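You operate a simulated robot arm through the tools that you are given. There is no shell and no other tool. Be economical: measure what you need, move in short steps, check, and stop when the job is done.

You run a simulated robot arm. Do the job below in one go: nothing can be reset, and whatever is moved stays where it is left.

Task
Pour old oil from the red-rim jug into the drum up to FULL.
Fine: jug back on the board, funnel lid shut. Set down upright: red-rim jug.

Only the result counts: the job must be done as asked and must still hold three seconds after the hand-in. Knocking over, shifting, dropping, spilling or breaking anything else fails it. A push-on lid holds only when it is set on centred and level and pressed home; a screw cap is set on level and turned clockwise until tight.

Robot
A 7-joint arm with a two-finger parallel gripper, fixed in place. Base frame: the origin is at the foot of the arm, x ahead of it, y to its left, z up. Readings come in m, degrees, newtons and seconds.
With the tool pointing down near the work surface it reaches from about 0.24 to 0.68 m from the base axis. Its first joint turns from -66.0 to 66.0 degrees. Payload 2.4 kg.
The TCP is the grasp point between the finger pads, 0.03 m short of the fingertips. In the tool frame z runs along the fingers and y along their closing line. The gripper opens to 0.094 m. The fingers are 0.028 m wide and 0.01 m thick; the gripper's body (0.05 by 0.096 m) begins 0.055 m behind the TCP.
Orientation is that of the tool frame in the base frame, as a unit quaternion [x, y, z, w]. With the fingers straight down and closing along the base's y, the tool's x points along the base's -x, its y along +y and its z along -z.

Tools
- The arm moves only by the tool step_arm. Its argument "increments" is a list of rows, each a list of 7 numbers: the shift along the tool's x, y, z in m, then the turn, a rotation vector about the tool's x, y, z in degrees, then the gripper command, from -1 (shut) to 1 (fully open), values between in proportion. In form: [[dx, dy, dz, ax, ay, az, gripper], ...]. A call has 1 to 12 rows; each row is the pose to reach, as a shift and turn from the pose commanded when the call began, along the tool's axes at that moment. A row lasts 0.2 s, in which the tool goes at most 0.05 m and 8.6 degrees; a call with a longer step from one row to the next is refused whole, and so is a gripper value outside its range. A pose out of reach is approached as far as the arm can. The call stops where the force on the tool passes 90 N (or 10 N more than at its start, if that is more) or the arm is blocked; 0.2 s more then pass. The fingers move at their own pace (about 0.153 m/s each) and stop on an object; they squeeze with about 36 N. The grip force told is the motor's: it shows also when the fingers shut on nothing. Time passes only in rows, and 0.2 s behind the last, so rows that repeat a pose let the fingers close. The reply holds the time, the measured pose of the TCP, the force on the tool along the base axes, the opening and the grip force, in the units named above and with some noise, with the torque about the TCP (base axes, N m) and any sound that the robot's microphone picked up.
- Cameras (640 x 400 px; columns grow to the right, rows downward): "scene" is fixed at [0.0461, 0.4717, 1.4417]; the picture's right is [-0.71, -0.70, 0.00], its down [-0.36, 0.37, -0.85] and it looks along [0.60, -0.61, -0.52] (base axes); focal length 345 px, centre (320, 200). "wrist" rides on the gripper at [0.076, 0.014, -0.102] in the tool frame; the picture's right is [-0.18, 0.98, 0.00], its down [-0.75, -0.14, -0.64] and it looks along [-0.63, -0.12, 0.77] (tool axes); focal length 243 px, centre (320, 200). There is no depth. A picture from a camera that has moved, and an enlarged one, comes with that camera's place and axes in the base frame and with its lens. The place of the scene camera against the robot may be out by one fixed shift of up to 0.018 m in any direction.
- camera(camera): a new picture of that camera. The clock stands still meanwhile.
- close_up(camera, box): a new picture of the part [left, top, right, bottom] of that camera's present view, enlarged. The clock stands still meanwhile.
- job_done(): hands the job in; it is judged then, once.

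Go step by step. Nothing tells you positions but the pictures and the camera data: compare them with the known pose of the tool, close in by small moves and look again before you grip or let go. The budget is 120 turns and 76 pictures, counting those below and the enlarged ones. Unless the task says otherwise, let go and move clear before handing in, and close with one line.

The tools are called as name(argument=value, ...) on one line, values as JSON. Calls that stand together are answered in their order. step_arm: Moves the arm, as the interface text tells. Its arguments: {"type":"object","properties":{"increments":{"type":"array","items":{"type":"array","items":{"type":"number"}}}},"required":["increments"]} The other tools are called the same way: camera (camera) takes a picture; close_up (camera, box) takes an enlarged picture of a part of a camera's view; job_done () hands the job in.

At the start:

```text
t: 0.0
eef_pos: [0.3372, -0.0684, 1.1816]
ee_rot: [0.0, 1.0, -0.001, 0.0]
contact_force: [0.5, -0.1, 0.3]
moment: [0.01, -0.02, -0.01]
gripper_width: 0.0944
grasp_force: 0.0
```

scene: 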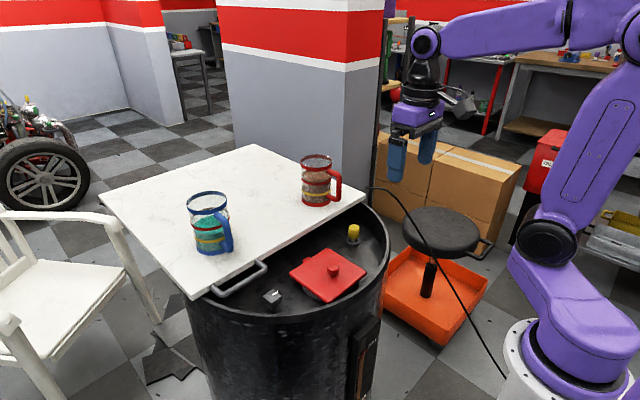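
wrist: 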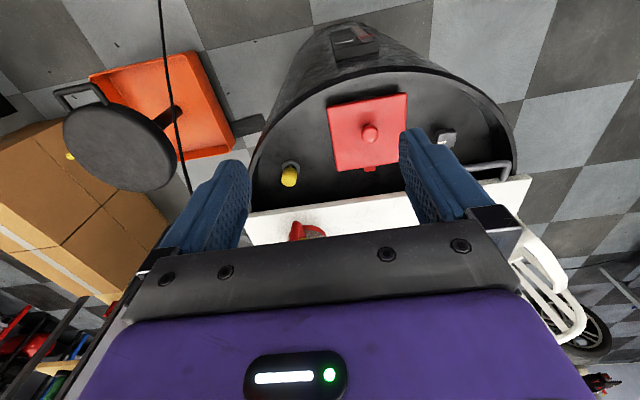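

I see a drum with a red square funnel lid and a yellow indicator, and a white board carrying a blue-rim and a red-rim jug. I'll look closer before moving.

close_up(camera="scene", box=[240, 210, 400, 310])

close_up(camera="scene", box=[270, 135, 390, 210])

close_up(camera="wrist", box=[240, 60, 520, 235])

close_up(camera="scene", box=[310, 290, 400, 400])

```text
4.00 times, centred on (320, 260) of scene
camera zoom: at [0.0461, 0.4717, 1.4417], right [-0.71, -0.7, 0.0], down [-0.36, 0.37, -0.85], along [0.6, -0.61, -0.52], focal length 1378 px, centre (320, -40)
```

zoom: 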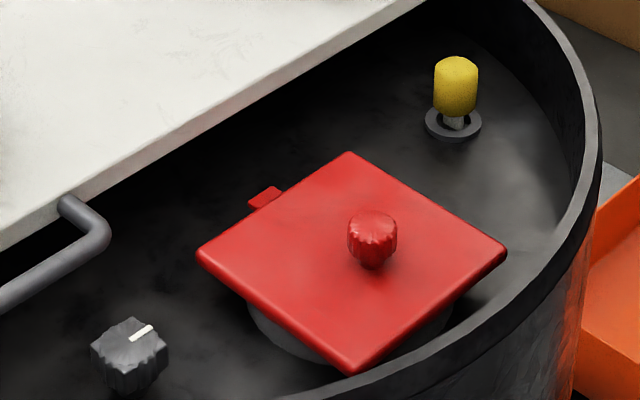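

```text
5.33 times, centred on (330, 172) of scene
camera zoom: at [0.0461, 0.4717, 1.4417], right [-0.71, -0.7, 0.0], down [-0.36, 0.37, -0.85], along [0.6, -0.61, -0.52], focal length 1838 px, centre (267, 347)
```

zoom: 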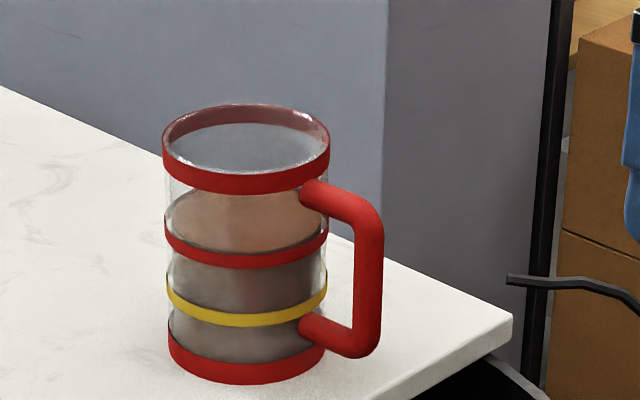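

```text
2.29 times, centred on (380, 148) of wrist
camera zoom: at [0.2615, -0.0538, 1.2835], right [0.18, 0.98, 0.0], down [0.75, -0.14, 0.64], along [0.63, -0.12, -0.77], focal length 555 px, centre (183, 320)
```

zoom: 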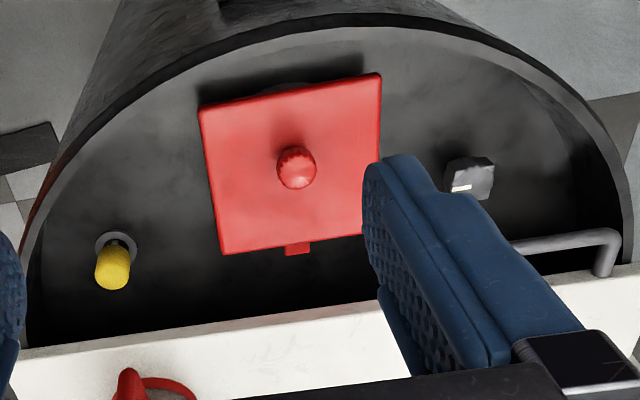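

```text
3.64 times, centred on (355, 345) of scene
camera zoom: at [0.0461, 0.4717, 1.4417], right [-0.71, -0.7, 0.0], down [-0.36, 0.37, -0.85], along [0.6, -0.61, -0.52], focal length 1253 px, centre (193, -327)
```

zoom: 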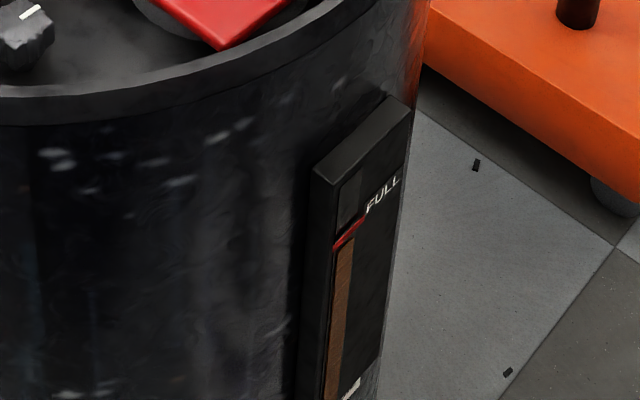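

The lid knob triangulates to about (0.467, 0.00, 0.862). The sight gauge on the robot-facing side reads just under the FULL line. I'll move to get a wrist view of the red jug.

step_arm(increments=[[-0.04, -0.03, 0, 0, 0, 0, 1], [-0.08, -0.06, 0, 0, 0, 0, 1], [-0.12, -0.09, 0, 0, 0, 0, 1], [-0.15, -0.12, 0, 0, 0, 0, 1], [-0.15, -0.12, 0, 0, 0, 0, 1]])

camera(camera="wrist")

```text
t: 1.2
eef_pos: [0.4886, -0.189, 1.1808]
ee_rot: [0.001, 1.0, 0.0, 0.0]
contact_force: [-0.1, -0.1, 0.1]
moment: [0.01, -0.02, 0.0]
gripper_width: 0.0942
grasp_force: 0.1
```

```text
69 pictures are left
camera wrist: at [0.4122, -0.1745, 1.2831], right [0.18, 0.98, 0.0], down [0.75, -0.14, 0.64], along [0.63, -0.12, -0.77], focal length 243 px, centre (320, 200)
```

wrist: 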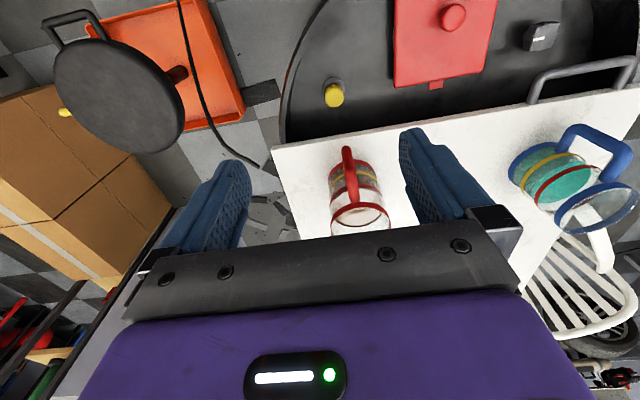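

close_up(camera="wrist", box=[280, 130, 424, 240])

close_up(camera="wrist", box=[320, 0, 640, 200])

```text
3.64 times, centred on (352, 185) of wrist
camera zoom: at [0.4122, -0.1745, 1.2831], right [0.18, 0.98, 0.0], down [0.75, -0.14, 0.64], along [0.63, -0.12, -0.77], focal length 882 px, centre (204, 254)
```

zoom: 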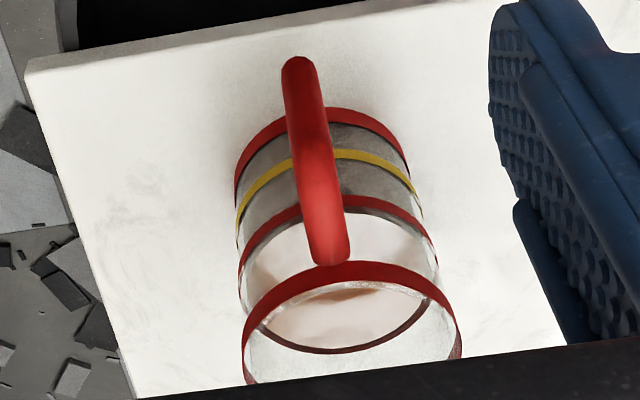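

```text
2.00 times, centred on (480, 100) of wrist
camera zoom: at [0.4122, -0.1745, 1.2831], right [0.18, 0.98, 0.0], down [0.75, -0.14, 0.64], along [0.63, -0.12, -0.77], focal length 485 px, centre (0, 400)
```

zoom: 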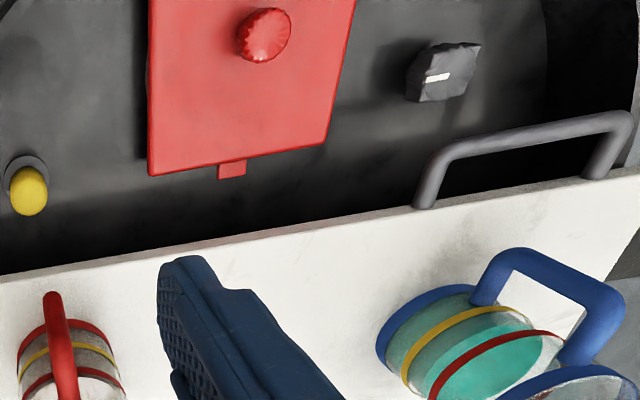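

The red jug's handle points at the robot (handle outer bar about (0.604, -0.17), z 0.92–1.01). Next I'll go above the lid and inspect how it is attached.

step_arm(increments=[[0.03, 0.04, 0.03, 0, 0, 0, 1], [0.06, 0.08, 0.06, 0, 0, 0, 1], [0.08, 0.12, 0.08, 0, 0, 0, 1], [0.1, 0.155, 0.09, 0, 0, 0, 1], [0.12, 0.188, 0.1, 0, 0, 0, 1], [0.12, 0.188, 0.1, 0, 0, 0, 1]])

camera(camera="wrist")

```text
refused: row 1 steps farther than a row can; nothing moved
```

```text
66 pictures are left
camera wrist: at [0.4122, -0.1745, 1.2831], right [0.18, 0.98, 0.0], down [0.75, -0.14, 0.64], along [0.63, -0.12, -0.77], focal length 243 px, centre (320, 200)
```

wrist: 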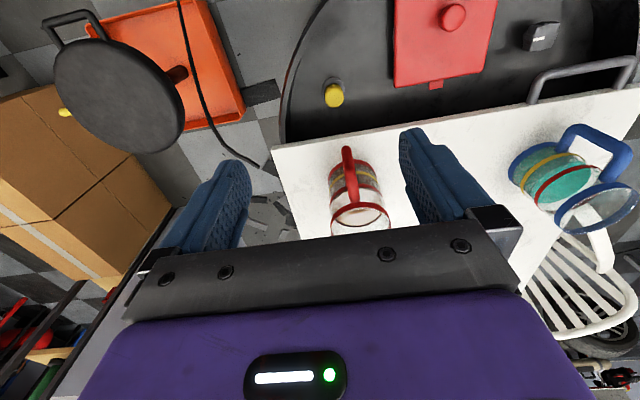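

The step was refused for length; I repeat it with shorter steps, stopping back from the lid for an inspection view.

step_arm(increments=[[0.025, 0.03, 0.02, 0, 0, 0, 1], [0.05, 0.06, 0.04, 0, 0, 0, 1], [0.075, 0.09, 0.06, 0, 0, 0, 1], [0.1, 0.12, 0.08, 0, 0, 0, 1], [0.125, 0.15, 0.1, 0, 0, 0, 1], [0.15, 0.18, 0.12, 0, 0, 0, 1], [0.16, 0.188, 0.13, 0, 0, 0, 1], [0.16, 0.188, 0.13, 0, 0, 0, 1]])

camera(camera="wrist")

```text
t: 3.0
eef_pos: [0.3279, 0.0011, 1.0507]
ee_rot: [0.0, 1.0, 0.0, 0.001]
contact_force: [0.6, -0.7, 1.2]
moment: [-0.01, -0.03, 0.02]
gripper_width: 0.0939
grasp_force: 0.0
```

```text
65 pictures are left
camera wrist: at [0.2517, 0.0151, 1.1533], right [0.18, 0.98, 0.0], down [0.75, -0.14, 0.64], along [0.63, -0.12, -0.77], focal length 243 px, centre (320, 200)
```

wrist: 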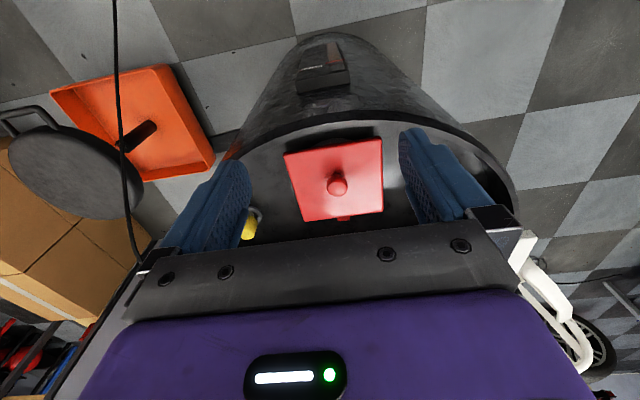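

close_up(camera="wrist", box=[260, 120, 420, 225])

close_up(camera="wrist", box=[280, 30, 370, 100])

```text
3.81 times, centred on (340, 172) of wrist
camera zoom: at [0.2517, 0.0151, 1.1533], right [0.18, 0.98, 0.0], down [0.75, -0.14, 0.64], along [0.63, -0.12, -0.77], focal length 924 px, centre (244, 305)
```

zoom: 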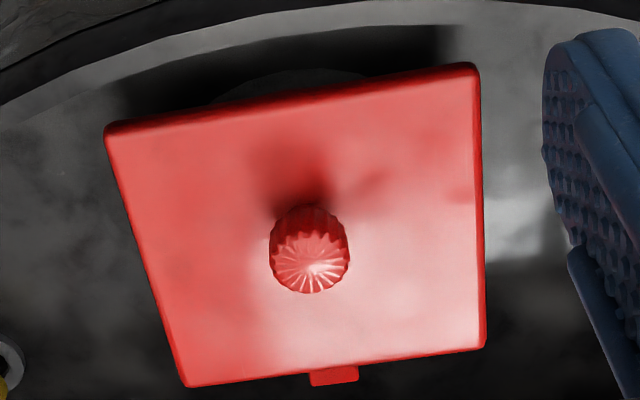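

```text
5.71 times, centred on (325, 65) of wrist
camera zoom: at [0.2517, 0.0151, 1.1533], right [0.18, 0.98, 0.0], down [0.75, -0.14, 0.64], along [0.63, -0.12, -0.77], focal length 1386 px, centre (291, 971)
```

zoom: 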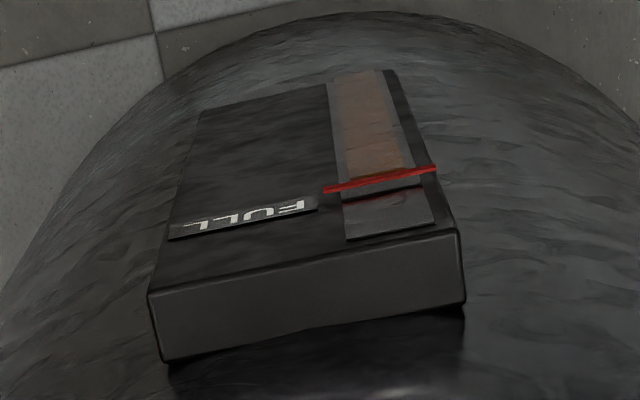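

I'll enlarge the gauge in the scene view to read the level.

close_up(camera="scene", box=[350, 314, 382, 400])

close_up(camera="scene", box=[390, 330, 406, 344])

close_up(camera="scene", box=[396, 330, 420, 345])

```text
4.65 times, centred on (366, 357) of scene
camera zoom: at [0.0461, 0.4717, 1.4417], right [-0.71, -0.7, 0.0], down [-0.36, 0.37, -0.85], along [0.6, -0.61, -0.52], focal length 1603 px, centre (106, -530)
```

zoom: 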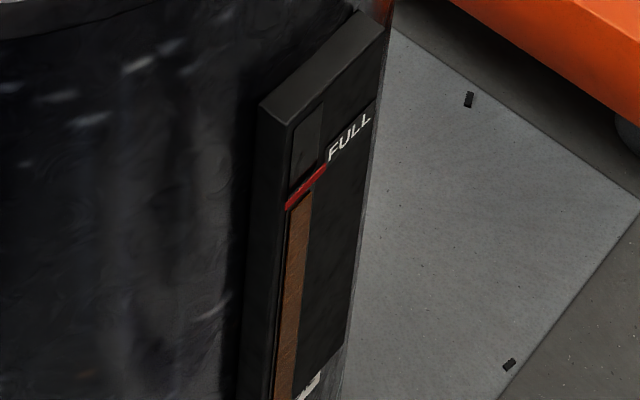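

```text
16.00 times, centred on (398, 337) of scene
camera zoom: at [0.0461, 0.4717, 1.4417], right [-0.71, -0.7, 0.0], down [-0.36, 0.37, -0.85], along [0.6, -0.61, -0.52], focal length 5513 px, centre (-928, -1992)
```

zoom: 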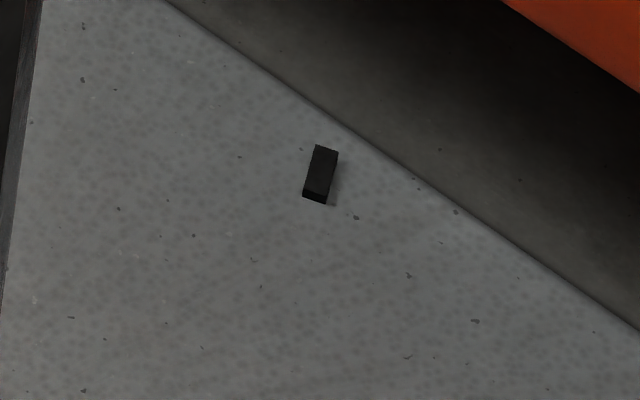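

```text
16.00 times, centred on (408, 338) of scene
camera zoom: at [0.0461, 0.4717, 1.4417], right [-0.71, -0.7, 0.0], down [-0.36, 0.37, -0.85], along [0.6, -0.61, -0.52], focal length 5513 px, centre (-1088, -2000)
```

zoom: 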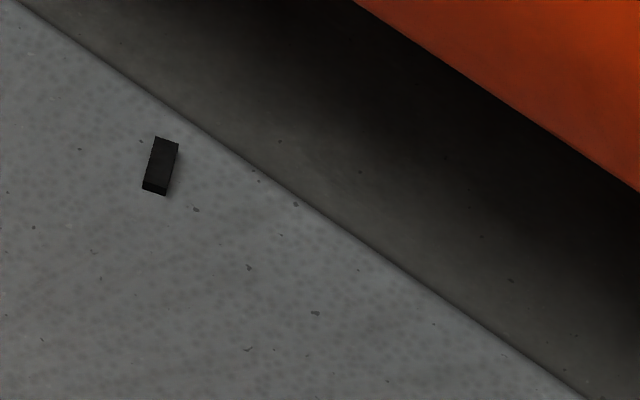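

I'll zoom right in on the red line of the gauge.

close_up(camera="scene", box=[347, 339, 379, 359])

close_up(camera="scene", box=[340, 360, 404, 400])

```text
16.00 times, centred on (363, 349) of scene
camera zoom: at [0.0461, 0.4717, 1.4417], right [-0.71, -0.7, 0.0], down [-0.36, 0.37, -0.85], along [0.6, -0.61, -0.52], focal length 5513 px, centre (-368, -2184)
```

zoom: 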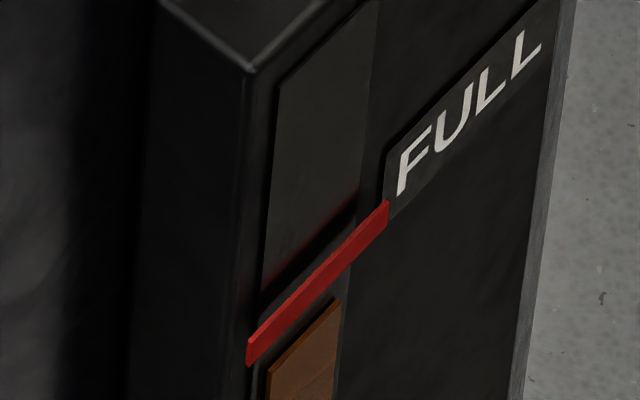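

```text
10.00 times, centred on (372, 380) of scene
camera zoom: at [0.0461, 0.4717, 1.4417], right [-0.71, -0.7, 0.0], down [-0.36, 0.37, -0.85], along [0.6, -0.61, -0.52], focal length 3446 px, centre (-200, -1600)
```

zoom: 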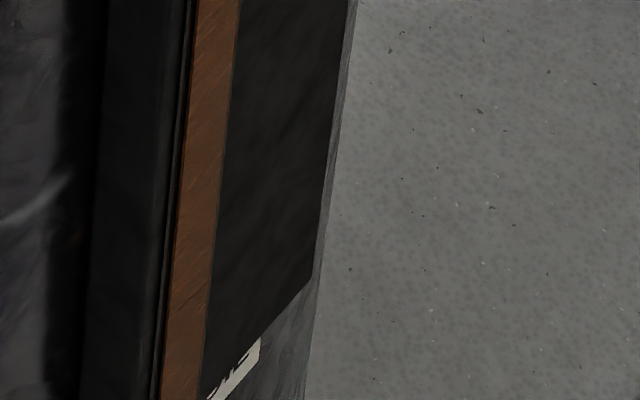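

The scene camera reads the gauge well: the oil is about 8 mm below the red line. Now I go over the lid knob and down onto it.

step_arm(increments=[[-0.045, 0, 0, 0, 0, 0, 1], [-0.09, 0, 0, 0, 0, 0, 1], [-0.139, 0, 0, 0, 0, 0, 1], [-0.139, -0.001, 0.045, 0, 0, 0, 1], [-0.139, -0.001, 0.09, 0, 0, 0, 1], [-0.139, -0.001, 0.135, 0, 0, 0, 1], [-0.139, -0.001, 0.16, 0, 0, 0, 1], [-0.139, -0.001, 0.16, 0, 0, 0, 1]])

camera(camera="wrist")

close_up(camera="scene", box=[260, 200, 420, 300])

```text
t: 4.8
eef_pos: [0.4663, -0.0027, 0.8905]
ee_rot: [0.0, 1.0, 0.0, 0.0]
contact_force: [1.0, 0.6, -0.2]
moment: [0.01, 0.03, 0.01]
gripper_width: 0.0941
grasp_force: 0.1
```

```text
57 pictures are left
camera wrist: at [0.3903, 0.0128, 0.9935], right [0.18, 0.98, 0.0], down [0.75, -0.14, 0.64], along [0.63, -0.12, -0.77], focal length 243 px, centre (320, 200)
```

wrist: 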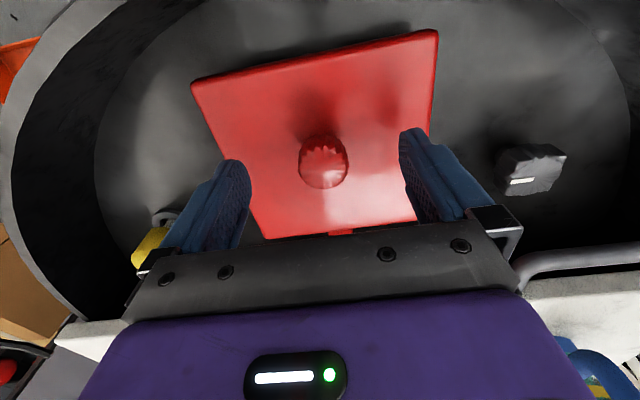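

```text
4.00 times, centred on (340, 250) of scene
camera zoom: at [0.0461, 0.4717, 1.4417], right [-0.71, -0.7, 0.0], down [-0.36, 0.37, -0.85], along [0.6, -0.61, -0.52], focal length 1378 px, centre (240, 0)
```

zoom: 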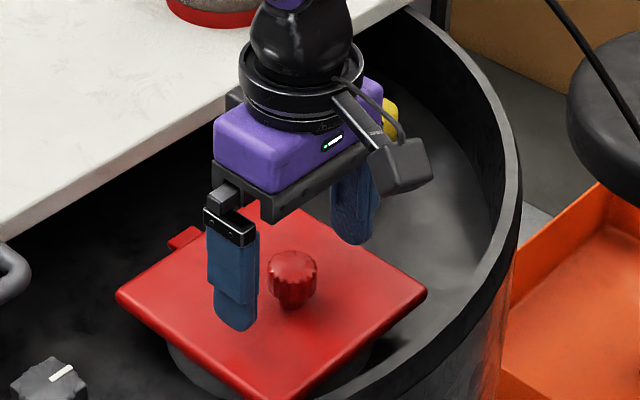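

The knob is centred between the fingers at tip height. I go down 15 mm more and close.

step_arm(increments=[[0, 0, 0.008, 0, 0, 0, 1], [0, 0, 0.016, 0, 0, 0, 1], [0, 0, 0.016, 0, 0, 0, -1], [0, 0, 0.016, 0, 0, 0, -1], [0, 0, 0.016, 0, 0, 0, -1]])

```text
t: 6.0
eef_pos: [0.4652, 0.0001, 0.8763]
ee_rot: [-0.001, 1.0, -0.001, 0.0]
contact_force: [1.0, 11.3, -2.0]
moment: [-0.16, 0.11, 0.02]
gripper_width: 0.029
grasp_force: 44.9
```

Gripped the 29 mm knob, with a small sideways offset. I lift gently and watch whether it is hinged.

step_arm(increments=[[0, 0.003, 0, 0, 0, 0, -1], [0, 0.003, -0.006, 0, 0, 0, -1], [0, 0.003, -0.012, 0, 0, 0, -1], [0, 0.003, -0.012, 0, 0, 0, -1]])

close_up(camera="scene", box=[260, 200, 420, 300])

```text
t: 7.0
eef_pos: [0.4674, 0.0001, 0.8871]
ee_rot: [0.001, 1.0, 0.001, 0.003]
contact_force: [20.3, -12.4, -18.5]
moment: [-0.31, 0.7, -0.05]
gripper_width: 0.0294
grasp_force: 45.1
```

```text
4.00 times, centred on (340, 250) of scene
camera zoom: at [0.047, 0.4713, 1.4417], right [-0.71, -0.7, 0.0], down [-0.36, 0.37, -0.85], along [0.6, -0.61, -0.52], focal length 1378 px, centre (240, 0)
```

zoom: 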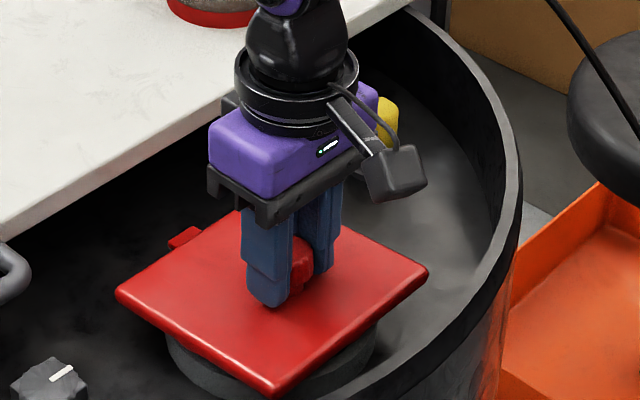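

The lid is hinged on the side towards the board (the near edge rises). I follow the hinge arc, tilting the tool with it.

step_arm(increments=[[-0.0065, 0, -0.003, 0, 4, 0, -1], [-0.0115, 0, -0.009, 0, 8, 0, -1], [-0.0165, 0, -0.0155, 0, 13, 0, -1], [-0.022, 0, -0.021, 0, 18, 0, -1], [-0.028, 0, -0.026, 0, 23, 0, -1], [-0.028, 0, -0.026, 0, 23, 0, -1]])

close_up(camera="scene", box=[260, 200, 420, 300])

```text
t: 8.4
eef_pos: [0.4925, -0.0, 0.9148]
ee_rot: [0.001, 0.979, 0.0, -0.202]
contact_force: [-17.5, -22.4, 20.9]
moment: [0.11, -0.21, -0.24]
gripper_width: 0.0291
grasp_force: 45.4
```

```text
4.00 times, centred on (340, 250) of scene
camera zoom: at [0.0453, 0.4711, 1.4419], right [-0.71, -0.7, 0.0], down [-0.36, 0.37, -0.85], along [0.6, -0.61, -0.52], focal length 1378 px, centre (240, 0)
```

zoom: 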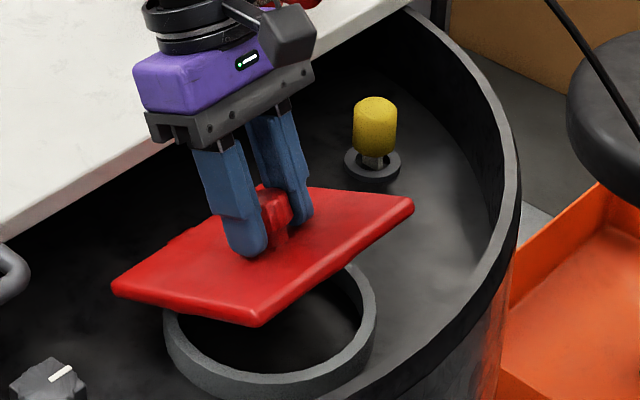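

The lid is swinging open over the funnel neck. I continue along the arc to about 70 degrees, with small corrections for the side force.

step_arm(increments=[[-0.0037, -0.002, -0.007, 0, 4, 0, -1], [-0.0074, -0.002, -0.0145, 0, 8, 0, -1], [-0.013, -0.002, -0.02, 0, 11, 0, -1], [-0.0192, -0.002, -0.0256, 0, 14, 0, -1], [-0.0258, -0.002, -0.0305, 0, 17, 0, -1], [-0.0326, -0.002, -0.0351, 0, 20, 0, -1], [-0.04, -0.002, -0.0387, 0, 22, 0, -1], [-0.0474, -0.002, -0.0419, 0, 24, 0, -1], [-0.0474, -0.002, -0.0419, 0, 24, 0, -1]])

close_up(camera="scene", box=[260, 180, 420, 280])

```text
t: 10.4
eef_pos: [0.5374, 0.0, 0.9355]
ee_rot: [0.0, 0.918, -0.001, -0.396]
contact_force: [6.4, -12.0, 23.0]
moment: [-0.14, -1.26, 0.33]
gripper_width: 0.0295
grasp_force: 44.7
out of reach, approached as far as the arm can: row 8, 9
```

```text
4.00 times, centred on (340, 230) of scene
camera zoom: at [0.0458, 0.4713, 1.4418], right [-0.71, -0.7, 0.0], down [-0.36, 0.37, -0.85], along [0.6, -0.61, -0.52], focal length 1378 px, centre (240, 80)
```

zoom: 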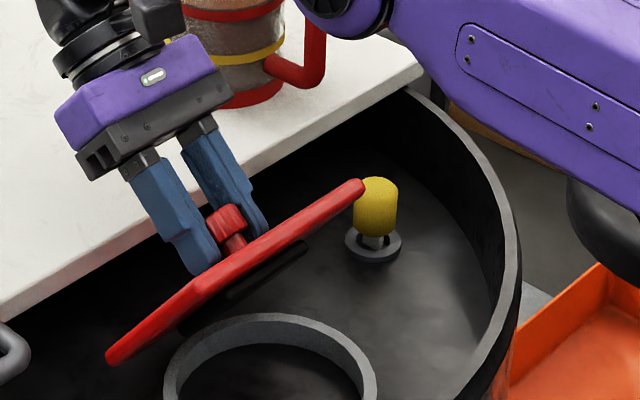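

The lid is at about 60 degrees and the arm is at its reach limit with this tilt. I untilt the tool, letting the knob pivot between the pads.

step_arm(increments=[[0, 0, 0, 0, -5, 0, -1], [0, 0, 0, 0, -10, 0, -1], [0, 0, 0, 0, -15, 0, -1], [0, 0, 0, 0, -15, 0, -1]])

```text
t: 11.4
eef_pos: [0.535, -0.0003, 0.9359]
ee_rot: [0.001, 0.959, 0.0, -0.282]
contact_force: [-20.8, -14.8, 16.8]
moment: [0.13, 1.43, -0.07]
gripper_width: 0.0295
grasp_force: 45.5
```

Tilt is back to 33 degrees with the position held. I continue the arc past vertical.

step_arm(increments=[[-0.0073, -0.001, -0.0053, 0, -2, 0, -1], [-0.0146, -0.001, -0.0106, 0, -4, 0, -1], [-0.0222, -0.001, -0.0143, 0, -6, 0, -1], [-0.0299, -0.001, -0.0181, 0, -8, 0, -1], [-0.0377, -0.001, -0.0207, 0, -10, 0, -1], [-0.0455, -0.001, -0.0234, 0, -12, 0, -1], [-0.0455, -0.001, -0.0234, 0, -12, 0, -1]])

close_up(camera="scene", box=[260, 180, 420, 280])

```text
t: 13.0
eef_pos: [0.5877, -0.0003, 0.9308]
ee_rot: [0.0, 0.984, 0.0, -0.176]
contact_force: [-7.9, -10.0, 21.4]
moment: [0.06, 1.21, 0.08]
gripper_width: 0.0334
grasp_force: 45.1
```

```text
4.00 times, centred on (340, 230) of scene
camera zoom: at [0.0455, 0.4714, 1.4418], right [-0.71, -0.7, 0.0], down [-0.36, 0.37, -0.85], along [0.6, -0.61, -0.52], focal length 1378 px, centre (240, 80)
```

zoom: 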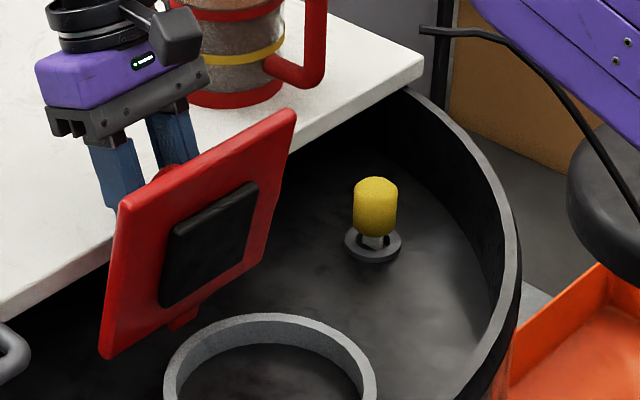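

The lid is close to vertical. Before going further I check finger clearance to the board.

camera(camera="wrist")

camera(camera="scene")

```text
51 pictures are left
camera wrist: at [0.5518, 0.0146, 1.0523], right [0.17, 0.98, -0.06], down [0.93, -0.14, 0.34], along [0.33, -0.12, -0.94], focal length 243 px, centre (320, 200)
```

wrist: 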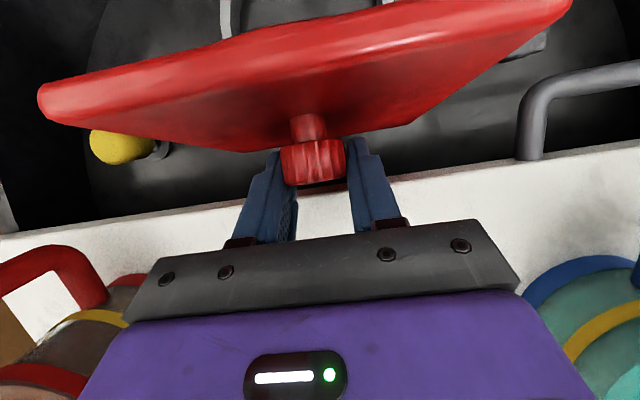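

```text
50 pictures are left
```

scene: 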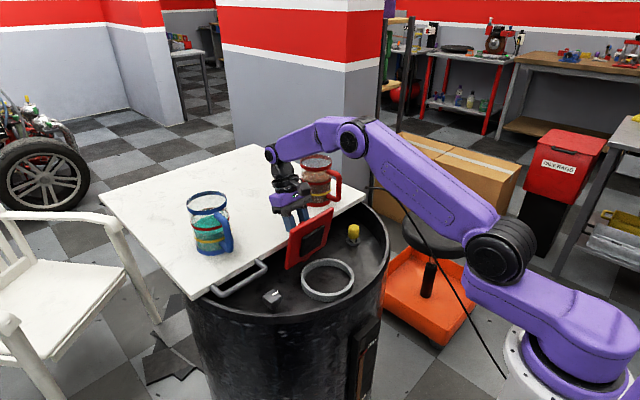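

The lid is at about 85–90 degrees with the knob near the fingertips and about 1 cm above board level. I ease it a bit farther in small steps, keeping the tips high.

step_arm(increments=[[-0.004, 0, -0.003, 0, -3, 0, -1], [-0.0075, 0, -0.005, 0, -6, 0, -1], [-0.0105, 0, -0.007, 0, -10, 0, -1], [-0.0105, 0, -0.007, 0, -10, 0, -1]])

camera(camera="wrist")

close_up(camera="scene", box=[250, 180, 350, 280])

```text
t: 14.0
eef_pos: [0.5921, -0.0016, 0.9312]
ee_rot: [0.0, 0.995, 0.001, -0.105]
contact_force: [-47.7, -8.5, -7.7]
moment: [0.13, 1.79, 0.16]
gripper_width: 0.0332
grasp_force: 45.2
```

```text
49 pictures are left
camera wrist: at [0.5395, 0.0146, 1.046], right [0.18, 0.98, -0.04], down [0.87, -0.14, 0.47], along [0.46, -0.12, -0.88], focal length 243 px, centre (320, 200)
```

wrist: 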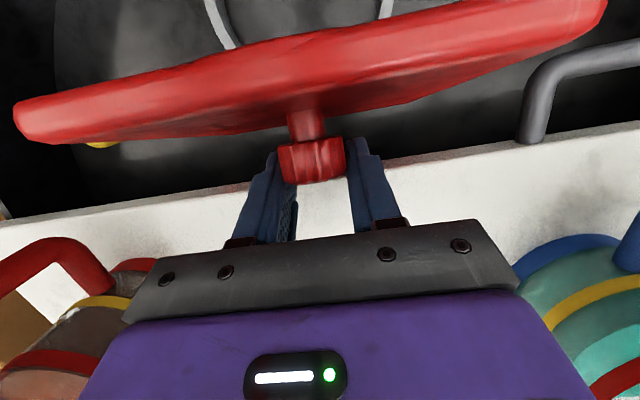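

```text
4.00 times, centred on (300, 230) of scene
camera zoom: at [0.045, 0.4714, 1.4418], right [-0.71, -0.7, 0.0], down [-0.36, 0.37, -0.85], along [0.6, -0.61, -0.52], focal length 1378 px, centre (400, 80)
```

zoom: 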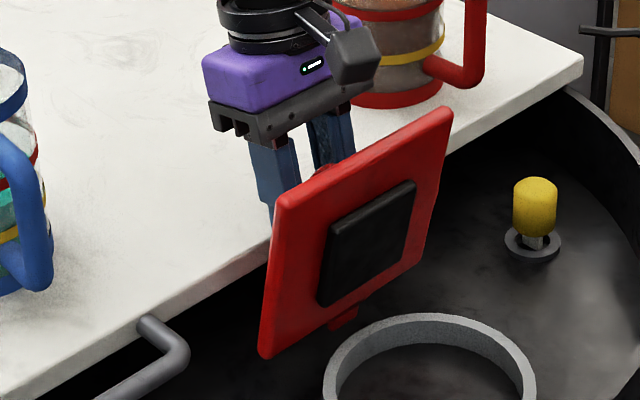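

The motion meets a firm stop at about 82–85 degrees, so this is likely the hinge limit. I relieve the push and loosen the grip slightly to see whether the lid stays.

step_arm(increments=[[0.004, 0, 0, 0, 0, 0, -1], [0.008, 0, 0.0, 0, 0, 0, -1], [0.008, 0, 0.0, 0, 0, 0, -0.6], [0.008, 0, 0, 0, 0, 0, -0.2], [0.008, 0, 0, 0, 0, 0, -0.1]])

camera(camera="wrist")

```text
t: 15.2
eef_pos: [0.5939, 0.0006, 0.9357]
ee_rot: [0.0, 0.996, 0.0, -0.085]
contact_force: [0.7, 0.3, 0.6]
moment: [-0.02, -0.01, -0.03]
gripper_width: 0.0421
grasp_force: 0.0
```

```text
47 pictures are left
camera wrist: at [0.5367, 0.0155, 1.0486], right [0.18, 0.98, -0.03], down [0.85, -0.14, 0.5], along [0.49, -0.12, -0.86], focal length 243 px, centre (320, 200)
```

wrist: 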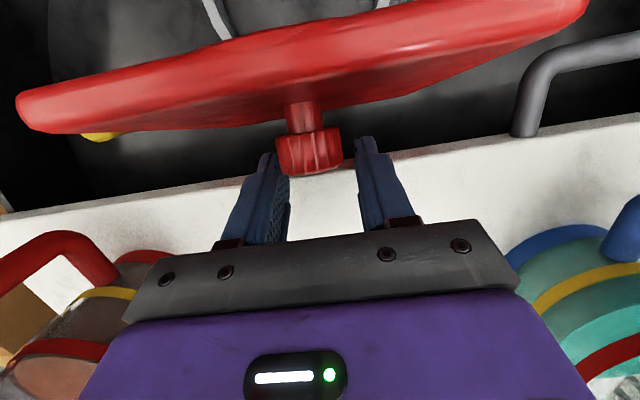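

The grip is free (no force) and the lid stays up by itself. I withdraw upward and level the tool, then look at the red jug from above its handle.

step_arm(increments=[[0, 0, -0.04, 0, 0, 0, 0.2], [0, 0, -0.085, 0, 0, 0, 0.6], [0, 0, -0.13, 0, 0, 0, 1], [0.02, 0, -0.16, 0, -5, 0, 1], [0.02, 0, -0.16, 0, -9.8, 0, 1], [0.02, -0.04, -0.16, 0, -9.8, 0, 1], [0.03, -0.085, -0.16, 0, -9.8, 0, 1], [0.04, -0.13, -0.16, 0, -9.8, 0, 1], [0.05, -0.168, -0.16, 0, -9.8, 0, 1], [0.05, -0.168, -0.16, 0, -9.8, 0, 1]])

camera(camera="wrist")

camera(camera="scene")

```text
t: 17.4
eef_pos: [0.5707, -0.1677, 1.1007]
ee_rot: [0.0, 1.0, 0.0, -0.001]
contact_force: [0.2, 0.1, 0.0]
moment: [0.02, -0.02, 0.0]
gripper_width: 0.094
grasp_force: 0.0
```

```text
46 pictures are left
camera wrist: at [0.4957, -0.1537, 1.2031], right [0.18, 0.98, 0.0], down [0.76, -0.14, 0.64], along [0.63, -0.12, -0.77], focal length 243 px, centre (320, 200)
```

wrist: 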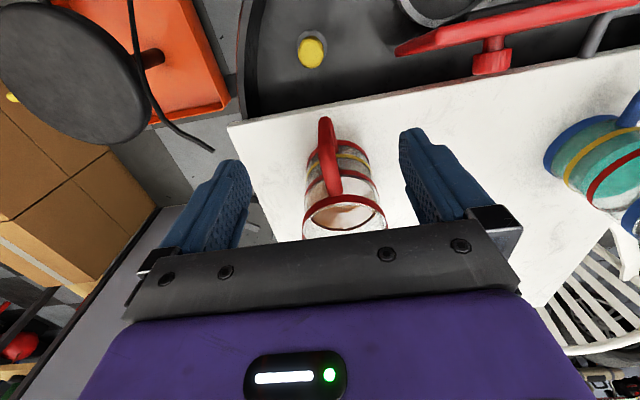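

```text
45 pictures are left
```

scene: 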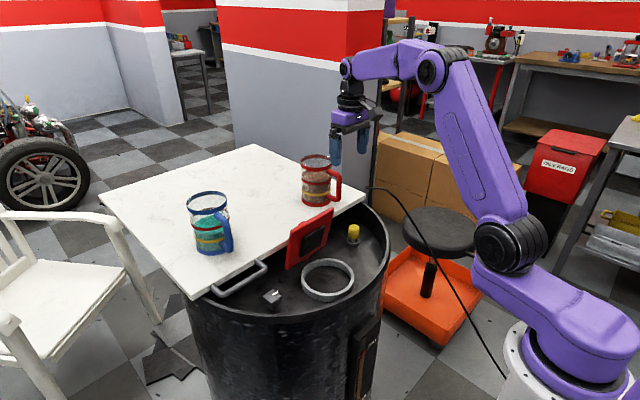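

close_up(camera="wrist", box=[272, 110, 416, 240])

close_up(camera="scene", box=[280, 145, 360, 215])

```text
3.08 times, centred on (344, 175) of wrist
camera zoom: at [0.4957, -0.1537, 1.2031], right [0.18, 0.98, 0.0], down [0.76, -0.14, 0.64], along [0.63, -0.12, -0.77], focal length 746 px, centre (246, 277)
```

zoom: 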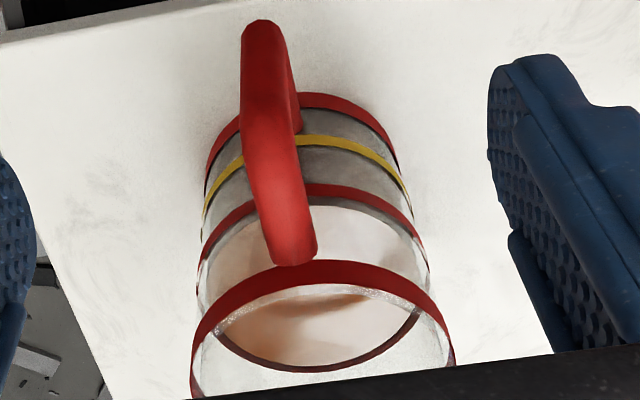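

```text
5.71 times, centred on (320, 180) of scene
camera zoom: at [0.0461, 0.4716, 1.4417], right [-0.71, -0.7, 0.0], down [-0.36, 0.37, -0.85], along [0.6, -0.61, -0.52], focal length 1969 px, centre (320, 314)
```

zoom: 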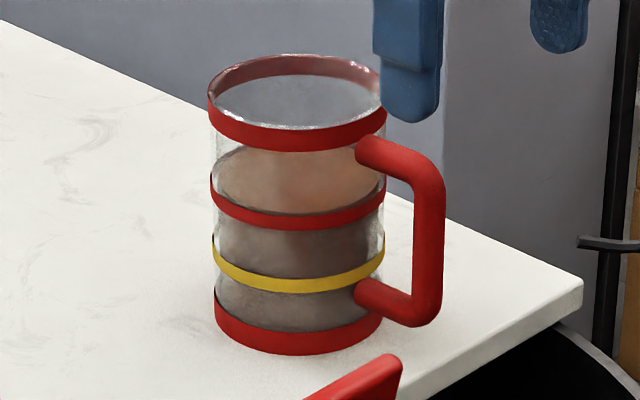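

Handle: bar centred near x 0.61, y −0.169, top at z≈1.01; oil in the jug sits at the middle red ring. I descend around the handle's upper elbow.

step_arm(increments=[[-0.024, -0.0012, 0, 0, 0, 0, 1], [-0.047, -0.0012, 0, 0, 0, 0, 1], [-0.047, -0.0012, 0.04, 0, 0, 0, 1], [-0.047, -0.0012, 0.08, 0, 0, 0, 0.6], [-0.047, -0.0012, 0.1, 0, 0, 0, 0.3], [-0.047, -0.0012, 0.115, 0, 0, 0, 0], [-0.047, -0.0012, 0.115, 0, 0, 0, 0]])

camera(camera="wrist")

close_up(camera="scene", box=[280, 145, 360, 215])

```text
t: 19.0
eef_pos: [0.619, -0.1682, 0.9848]
ee_rot: [0.0, 1.0, 0.0, -0.002]
contact_force: [0.1, 0.6, -0.6]
moment: [-0.01, -0.02, 0.01]
gripper_width: 0.0473
grasp_force: 0.1
```

```text
42 pictures are left
camera wrist: at [0.5434, -0.1536, 1.0873], right [0.18, 0.98, 0.0], down [0.76, -0.14, 0.64], along [0.63, -0.12, -0.77], focal length 243 px, centre (320, 200)
```

wrist: 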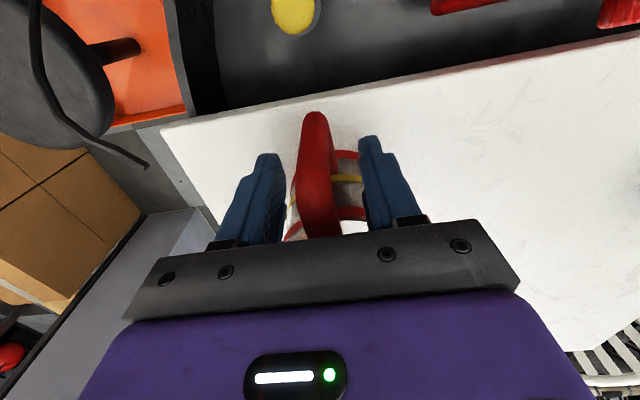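

```text
5.71 times, centred on (320, 180) of scene
camera zoom: at [0.0461, 0.4717, 1.4417], right [-0.71, -0.7, 0.0], down [-0.36, 0.37, -0.85], along [0.6, -0.61, -0.52], focal length 1969 px, centre (320, 314)
```

zoom: 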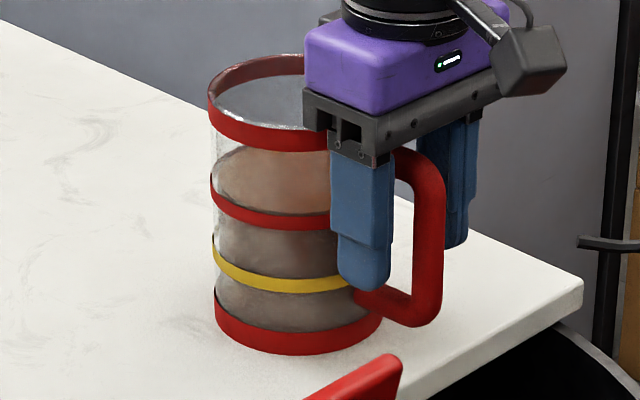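

The handle sits between the fingers. I shift 5 mm towards the vertical bar, close, and lift a few millimetres to test the hold.

step_arm(increments=[[0.005, -0.001, 0, 0, 0, 0, 0], [0.005, -0.001, 0, 0, 0, 0, -0.6], [0.005, -0.001, 0, 0, 0, 0, -1], [0.005, -0.001, 0, 0, 0, 0, -1], [0.005, -0.001, 0, 0, 0, 0, -1]])

step_arm(increments=[[0, 0, -0.005, 0, 0, 0, -1], [0, 0, -0.01, 0, 0, 0, -1], [0, 0, -0.015, 0, 0, 0, -1], [0, 0, -0.015, 0, 0, 0, -1], [0, 0, -0.015, 0, 0, 0, -1]])

close_up(camera="scene", box=[280, 145, 360, 215])

```text
t: 20.2
eef_pos: [0.6141, -0.168, 0.9851]
ee_rot: [0.0, 1.0, 0.0, -0.001]
contact_force: [0.3, 0.8, -0.1]
moment: [-0.01, 0.02, 0.03]
gripper_width: 0.02
grasp_force: 36.2
```

```text
t: 21.4
eef_pos: [0.6142, -0.171, 0.9999]
ee_rot: [0.0, 1.0, 0.0, -0.001]
contact_force: [0.9, -0.4, 2.1]
moment: [-0.02, -0.02, -0.01]
gripper_width: 0.0192
grasp_force: 36.1
```

```text
5.71 times, centred on (320, 180) of scene
camera zoom: at [0.0461, 0.4717, 1.4417], right [-0.71, -0.7, 0.0], down [-0.36, 0.37, -0.85], along [0.6, -0.61, -0.52], focal length 1969 px, centre (320, 314)
```

zoom: 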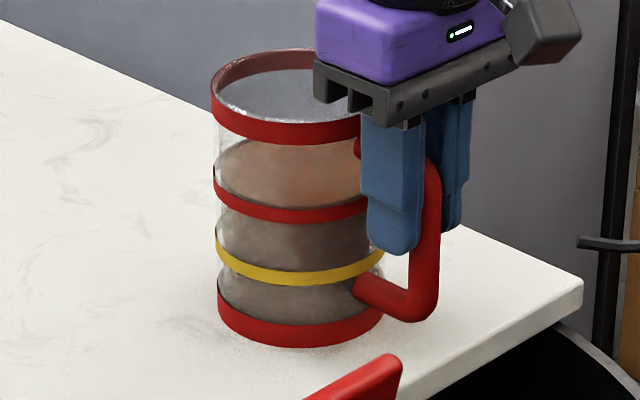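

The jug seems to have risen less than the hand, so I check from the wrist camera before lifting more.

close_up(camera="wrist", box=[220, 80, 420, 240])

step_arm(increments=[[0, 0, -0.004, 0, 0, 0, -1], [0, 0, -0.008, 0, 0, 0, -1], [0, 0, -0.012, 0, 0, 0, -1], [0, 0, -0.012, 0, 0, 0, -1], [0, 0, -0.012, 0, 0, 0, -1]])

close_up(camera="scene", box=[280, 145, 360, 215])

```text
2.50 times, centred on (320, 160) of wrist
camera zoom: at [0.5383, -0.1555, 1.1031], right [0.18, 0.98, 0.0], down [0.76, -0.14, 0.64], along [0.63, -0.12, -0.77], focal length 606 px, centre (320, 300)
```

zoom: 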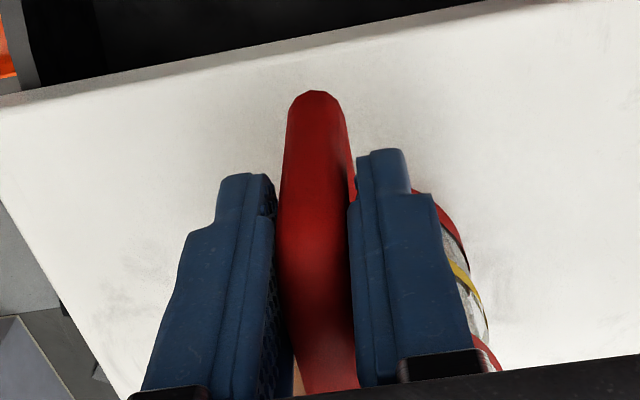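

```text
t: 22.6
eef_pos: [0.6132, -0.169, 1.0126]
ee_rot: [-0.001, 1.0, 0.0, -0.002]
contact_force: [0.0, -0.4, -2.9]
moment: [0.02, 0.17, 0.01]
gripper_width: 0.0196
grasp_force: 36.5
```

```text
5.71 times, centred on (320, 180) of scene
camera zoom: at [0.0462, 0.4716, 1.4417], right [-0.71, -0.7, 0.0], down [-0.36, 0.37, -0.85], along [0.6, -0.61, -0.52], focal length 1969 px, centre (320, 314)
```

zoom: 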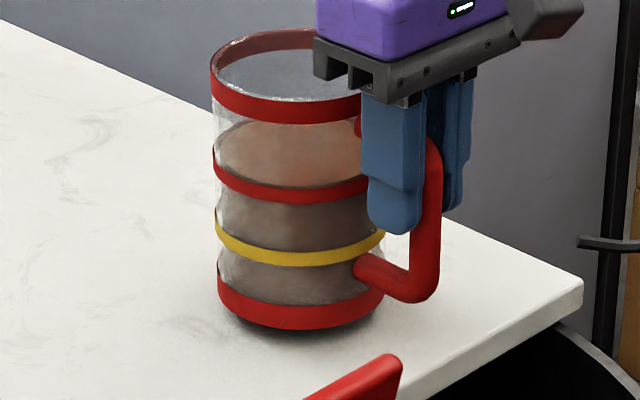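

The jug now follows the hand level, with no further slip. I lift 5 cm and carry it smoothly towards the robot at y −0.17, clear of the standing lid.

step_arm(increments=[[0, 0, -0.015, 0, 0, 0, -1], [0, 0, -0.035, 0, 0, 0, -1], [0.008, 0, -0.05, 0, 0, 0, -1], [0.03, 0, -0.055, 0, 0, 0, -1], [0.055, 0, -0.055, 0, 0, 0, -1], [0.08, 0, -0.055, 0, 0, 0, -1], [0.105, 0, -0.055, 0, 0, 0, -1], [0.13, 0, -0.055, 0, 0, 0, -1], [0.155, 0, -0.055, 0, 0, 0, -1], [0.175, 0, -0.055, 0, 0, 0, -1], [0.185, 0, -0.055, 0, 0, 0, -1], [0.19, 0, -0.055, 0, 0, 0, -1]])

camera(camera="scene")

```text
t: 25.2
eef_pos: [0.4229, -0.1702, 1.0669]
ee_rot: [-0.001, 1.0, 0.0, -0.002]
contact_force: [-0.3, 0.6, -2.5]
moment: [0.01, 0.17, 0.01]
gripper_width: 0.0198
grasp_force: 35.8
```

```text
37 pictures are left
```

scene: 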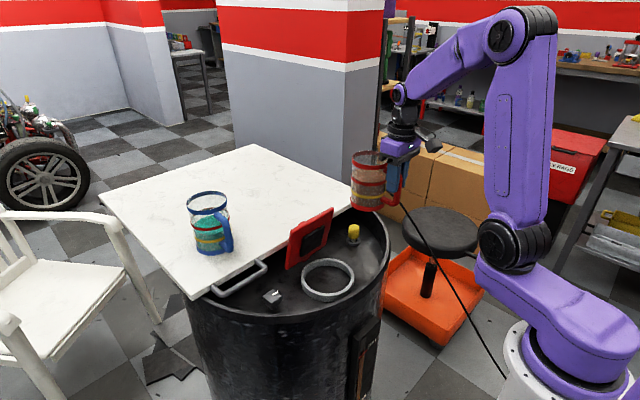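

The jug travels level. Now I bring it beside the funnel (TCP about (0.364, −0.07, 1.01)) and tilt partly to 24 degrees towards +y, well short of pouring.

step_arm(increments=[[0.015, 0.01, 0.0, 0, 0, 0, -1], [0.035, 0.03, 0.01, 0, 0, 0, -1], [0.05, 0.055, 0.025, 0, 0, 0, -1], [0.059, 0.08, 0.04, 0, 0, 0, -1], [0.059, 0.095, 0.05, 0, 0, 0, -1], [0.059, 0.1, 0.055, 4, 0, 0, -1], [0.059, 0.1, 0.055, 9, 0, 0, -1], [0.059, 0.1, 0.055, 14, 0, 0, -1], [0.059, 0.1, 0.055, 19, 0, 0, -1], [0.059, 0.1, 0.055, 24, 0, 0, -1], [0.059, 0.1, 0.055, 24, 0, 0, -1]])

close_up(camera="scene", box=[240, 140, 460, 330])

```text
t: 27.6
eef_pos: [0.3639, -0.0694, 1.0136]
ee_rot: [-0.001, 0.978, -0.209, -0.002]
contact_force: [0.1, 0.3, -2.7]
moment: [0.07, 0.19, -0.04]
gripper_width: 0.0196
grasp_force: 36.0
```

```text
2.11 times, centred on (350, 235) of scene
camera zoom: at [0.0461, 0.4717, 1.4417], right [-0.71, -0.7, 0.0], down [-0.36, 0.37, -0.85], along [0.6, -0.61, -0.52], focal length 725 px, centre (257, 126)
```

zoom: 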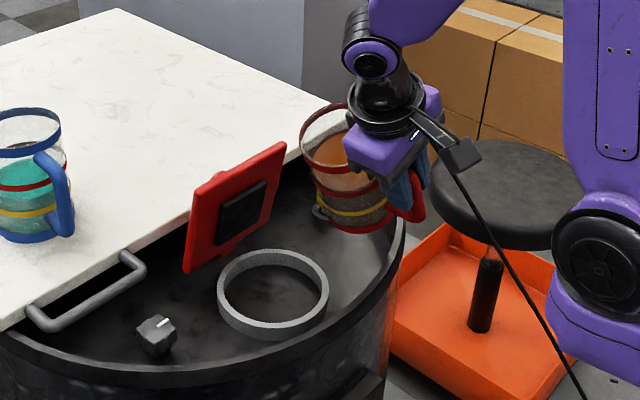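

The arm handles the tilt, and the gauge stays visible. I lower 3 cm and tilt on to 42 degrees.

step_arm(increments=[[0, 0.004, 0.009, 3, 0, 0, -1], [0, 0.008, 0.018, 6, 0, 0, -1], [0, 0.0122, 0.0274, 9, 0, 0, -1], [0, 0.0122, 0.0274, 12, 0, 0, -1], [0, 0.0122, 0.0274, 15, 0, 0, -1], [0, 0.0122, 0.0274, 18, 0, 0, -1], [0, 0.0122, 0.0274, 18, 0, 0, -1]])

close_up(camera="scene", box=[270, 160, 430, 300])

```text
t: 29.2
eef_pos: [0.365, -0.0683, 0.9833]
ee_rot: [0.0, 0.934, -0.358, -0.002]
contact_force: [0.2, 0.4, -3.1]
moment: [0.09, 0.17, 0.0]
gripper_width: 0.0195
grasp_force: 36.4
```

```text
2.86 times, centred on (350, 230) of scene
camera zoom: at [0.0461, 0.4716, 1.4417], right [-0.71, -0.7, 0.0], down [-0.36, 0.37, -0.85], along [0.6, -0.61, -0.52], focal length 984 px, centre (234, 114)
```

zoom: 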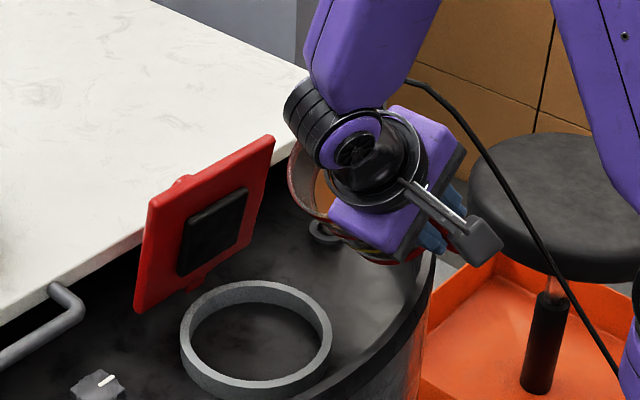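

The predicted drop point under the lip falls inside the funnel ring, on its −y side. A wrist view to confirm the lip and oil level.

camera(camera="wrist")

```text
34 pictures are left
camera wrist: at [0.2889, 0.0098, 1.0493], right [0.18, 0.73, -0.66], down [0.76, 0.33, 0.57], along [0.63, -0.6, -0.49], focal length 243 px, centre (320, 200)
```

wrist: 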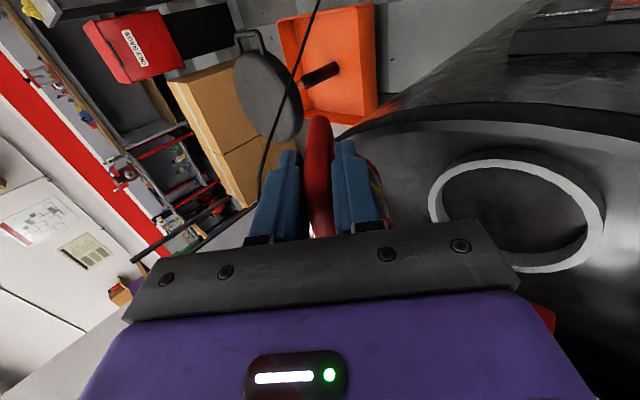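

The wrist view puts the funnel centre at about (0.46, 0.01), and the lip is just short of it. I tilt in small steps and watch the gauge.

step_arm(increments=[[0, 0, 0, 2, 0, 0, -1], [0, 0, 0, 4, 0, 0, -1], [0, 0, 0, 4, 0, 0, -1], [0, 0, 0, 4, 0, 0, -1]])

close_up(camera="scene", box=[280, 200, 400, 370])

```text
t: 30.2
eef_pos: [0.3636, -0.0698, 0.9824]
ee_rot: [0.0, 0.92, -0.391, -0.002]
contact_force: [-1.0, 0.5, -2.3]
moment: [0.09, 0.16, -0.04]
gripper_width: 0.0195
grasp_force: 36.1
```

```text
2.35 times, centred on (340, 285) of scene
camera zoom: at [0.0461, 0.4716, 1.4417], right [-0.71, -0.7, 0.0], down [-0.36, 0.37, -0.85], along [0.6, -0.61, -0.52], focal length 811 px, centre (273, 0)
```

zoom: 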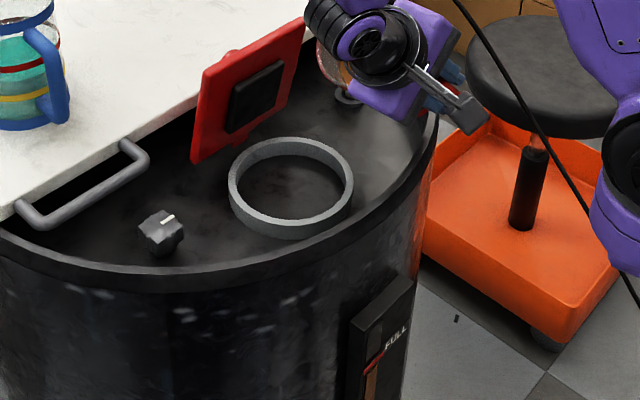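

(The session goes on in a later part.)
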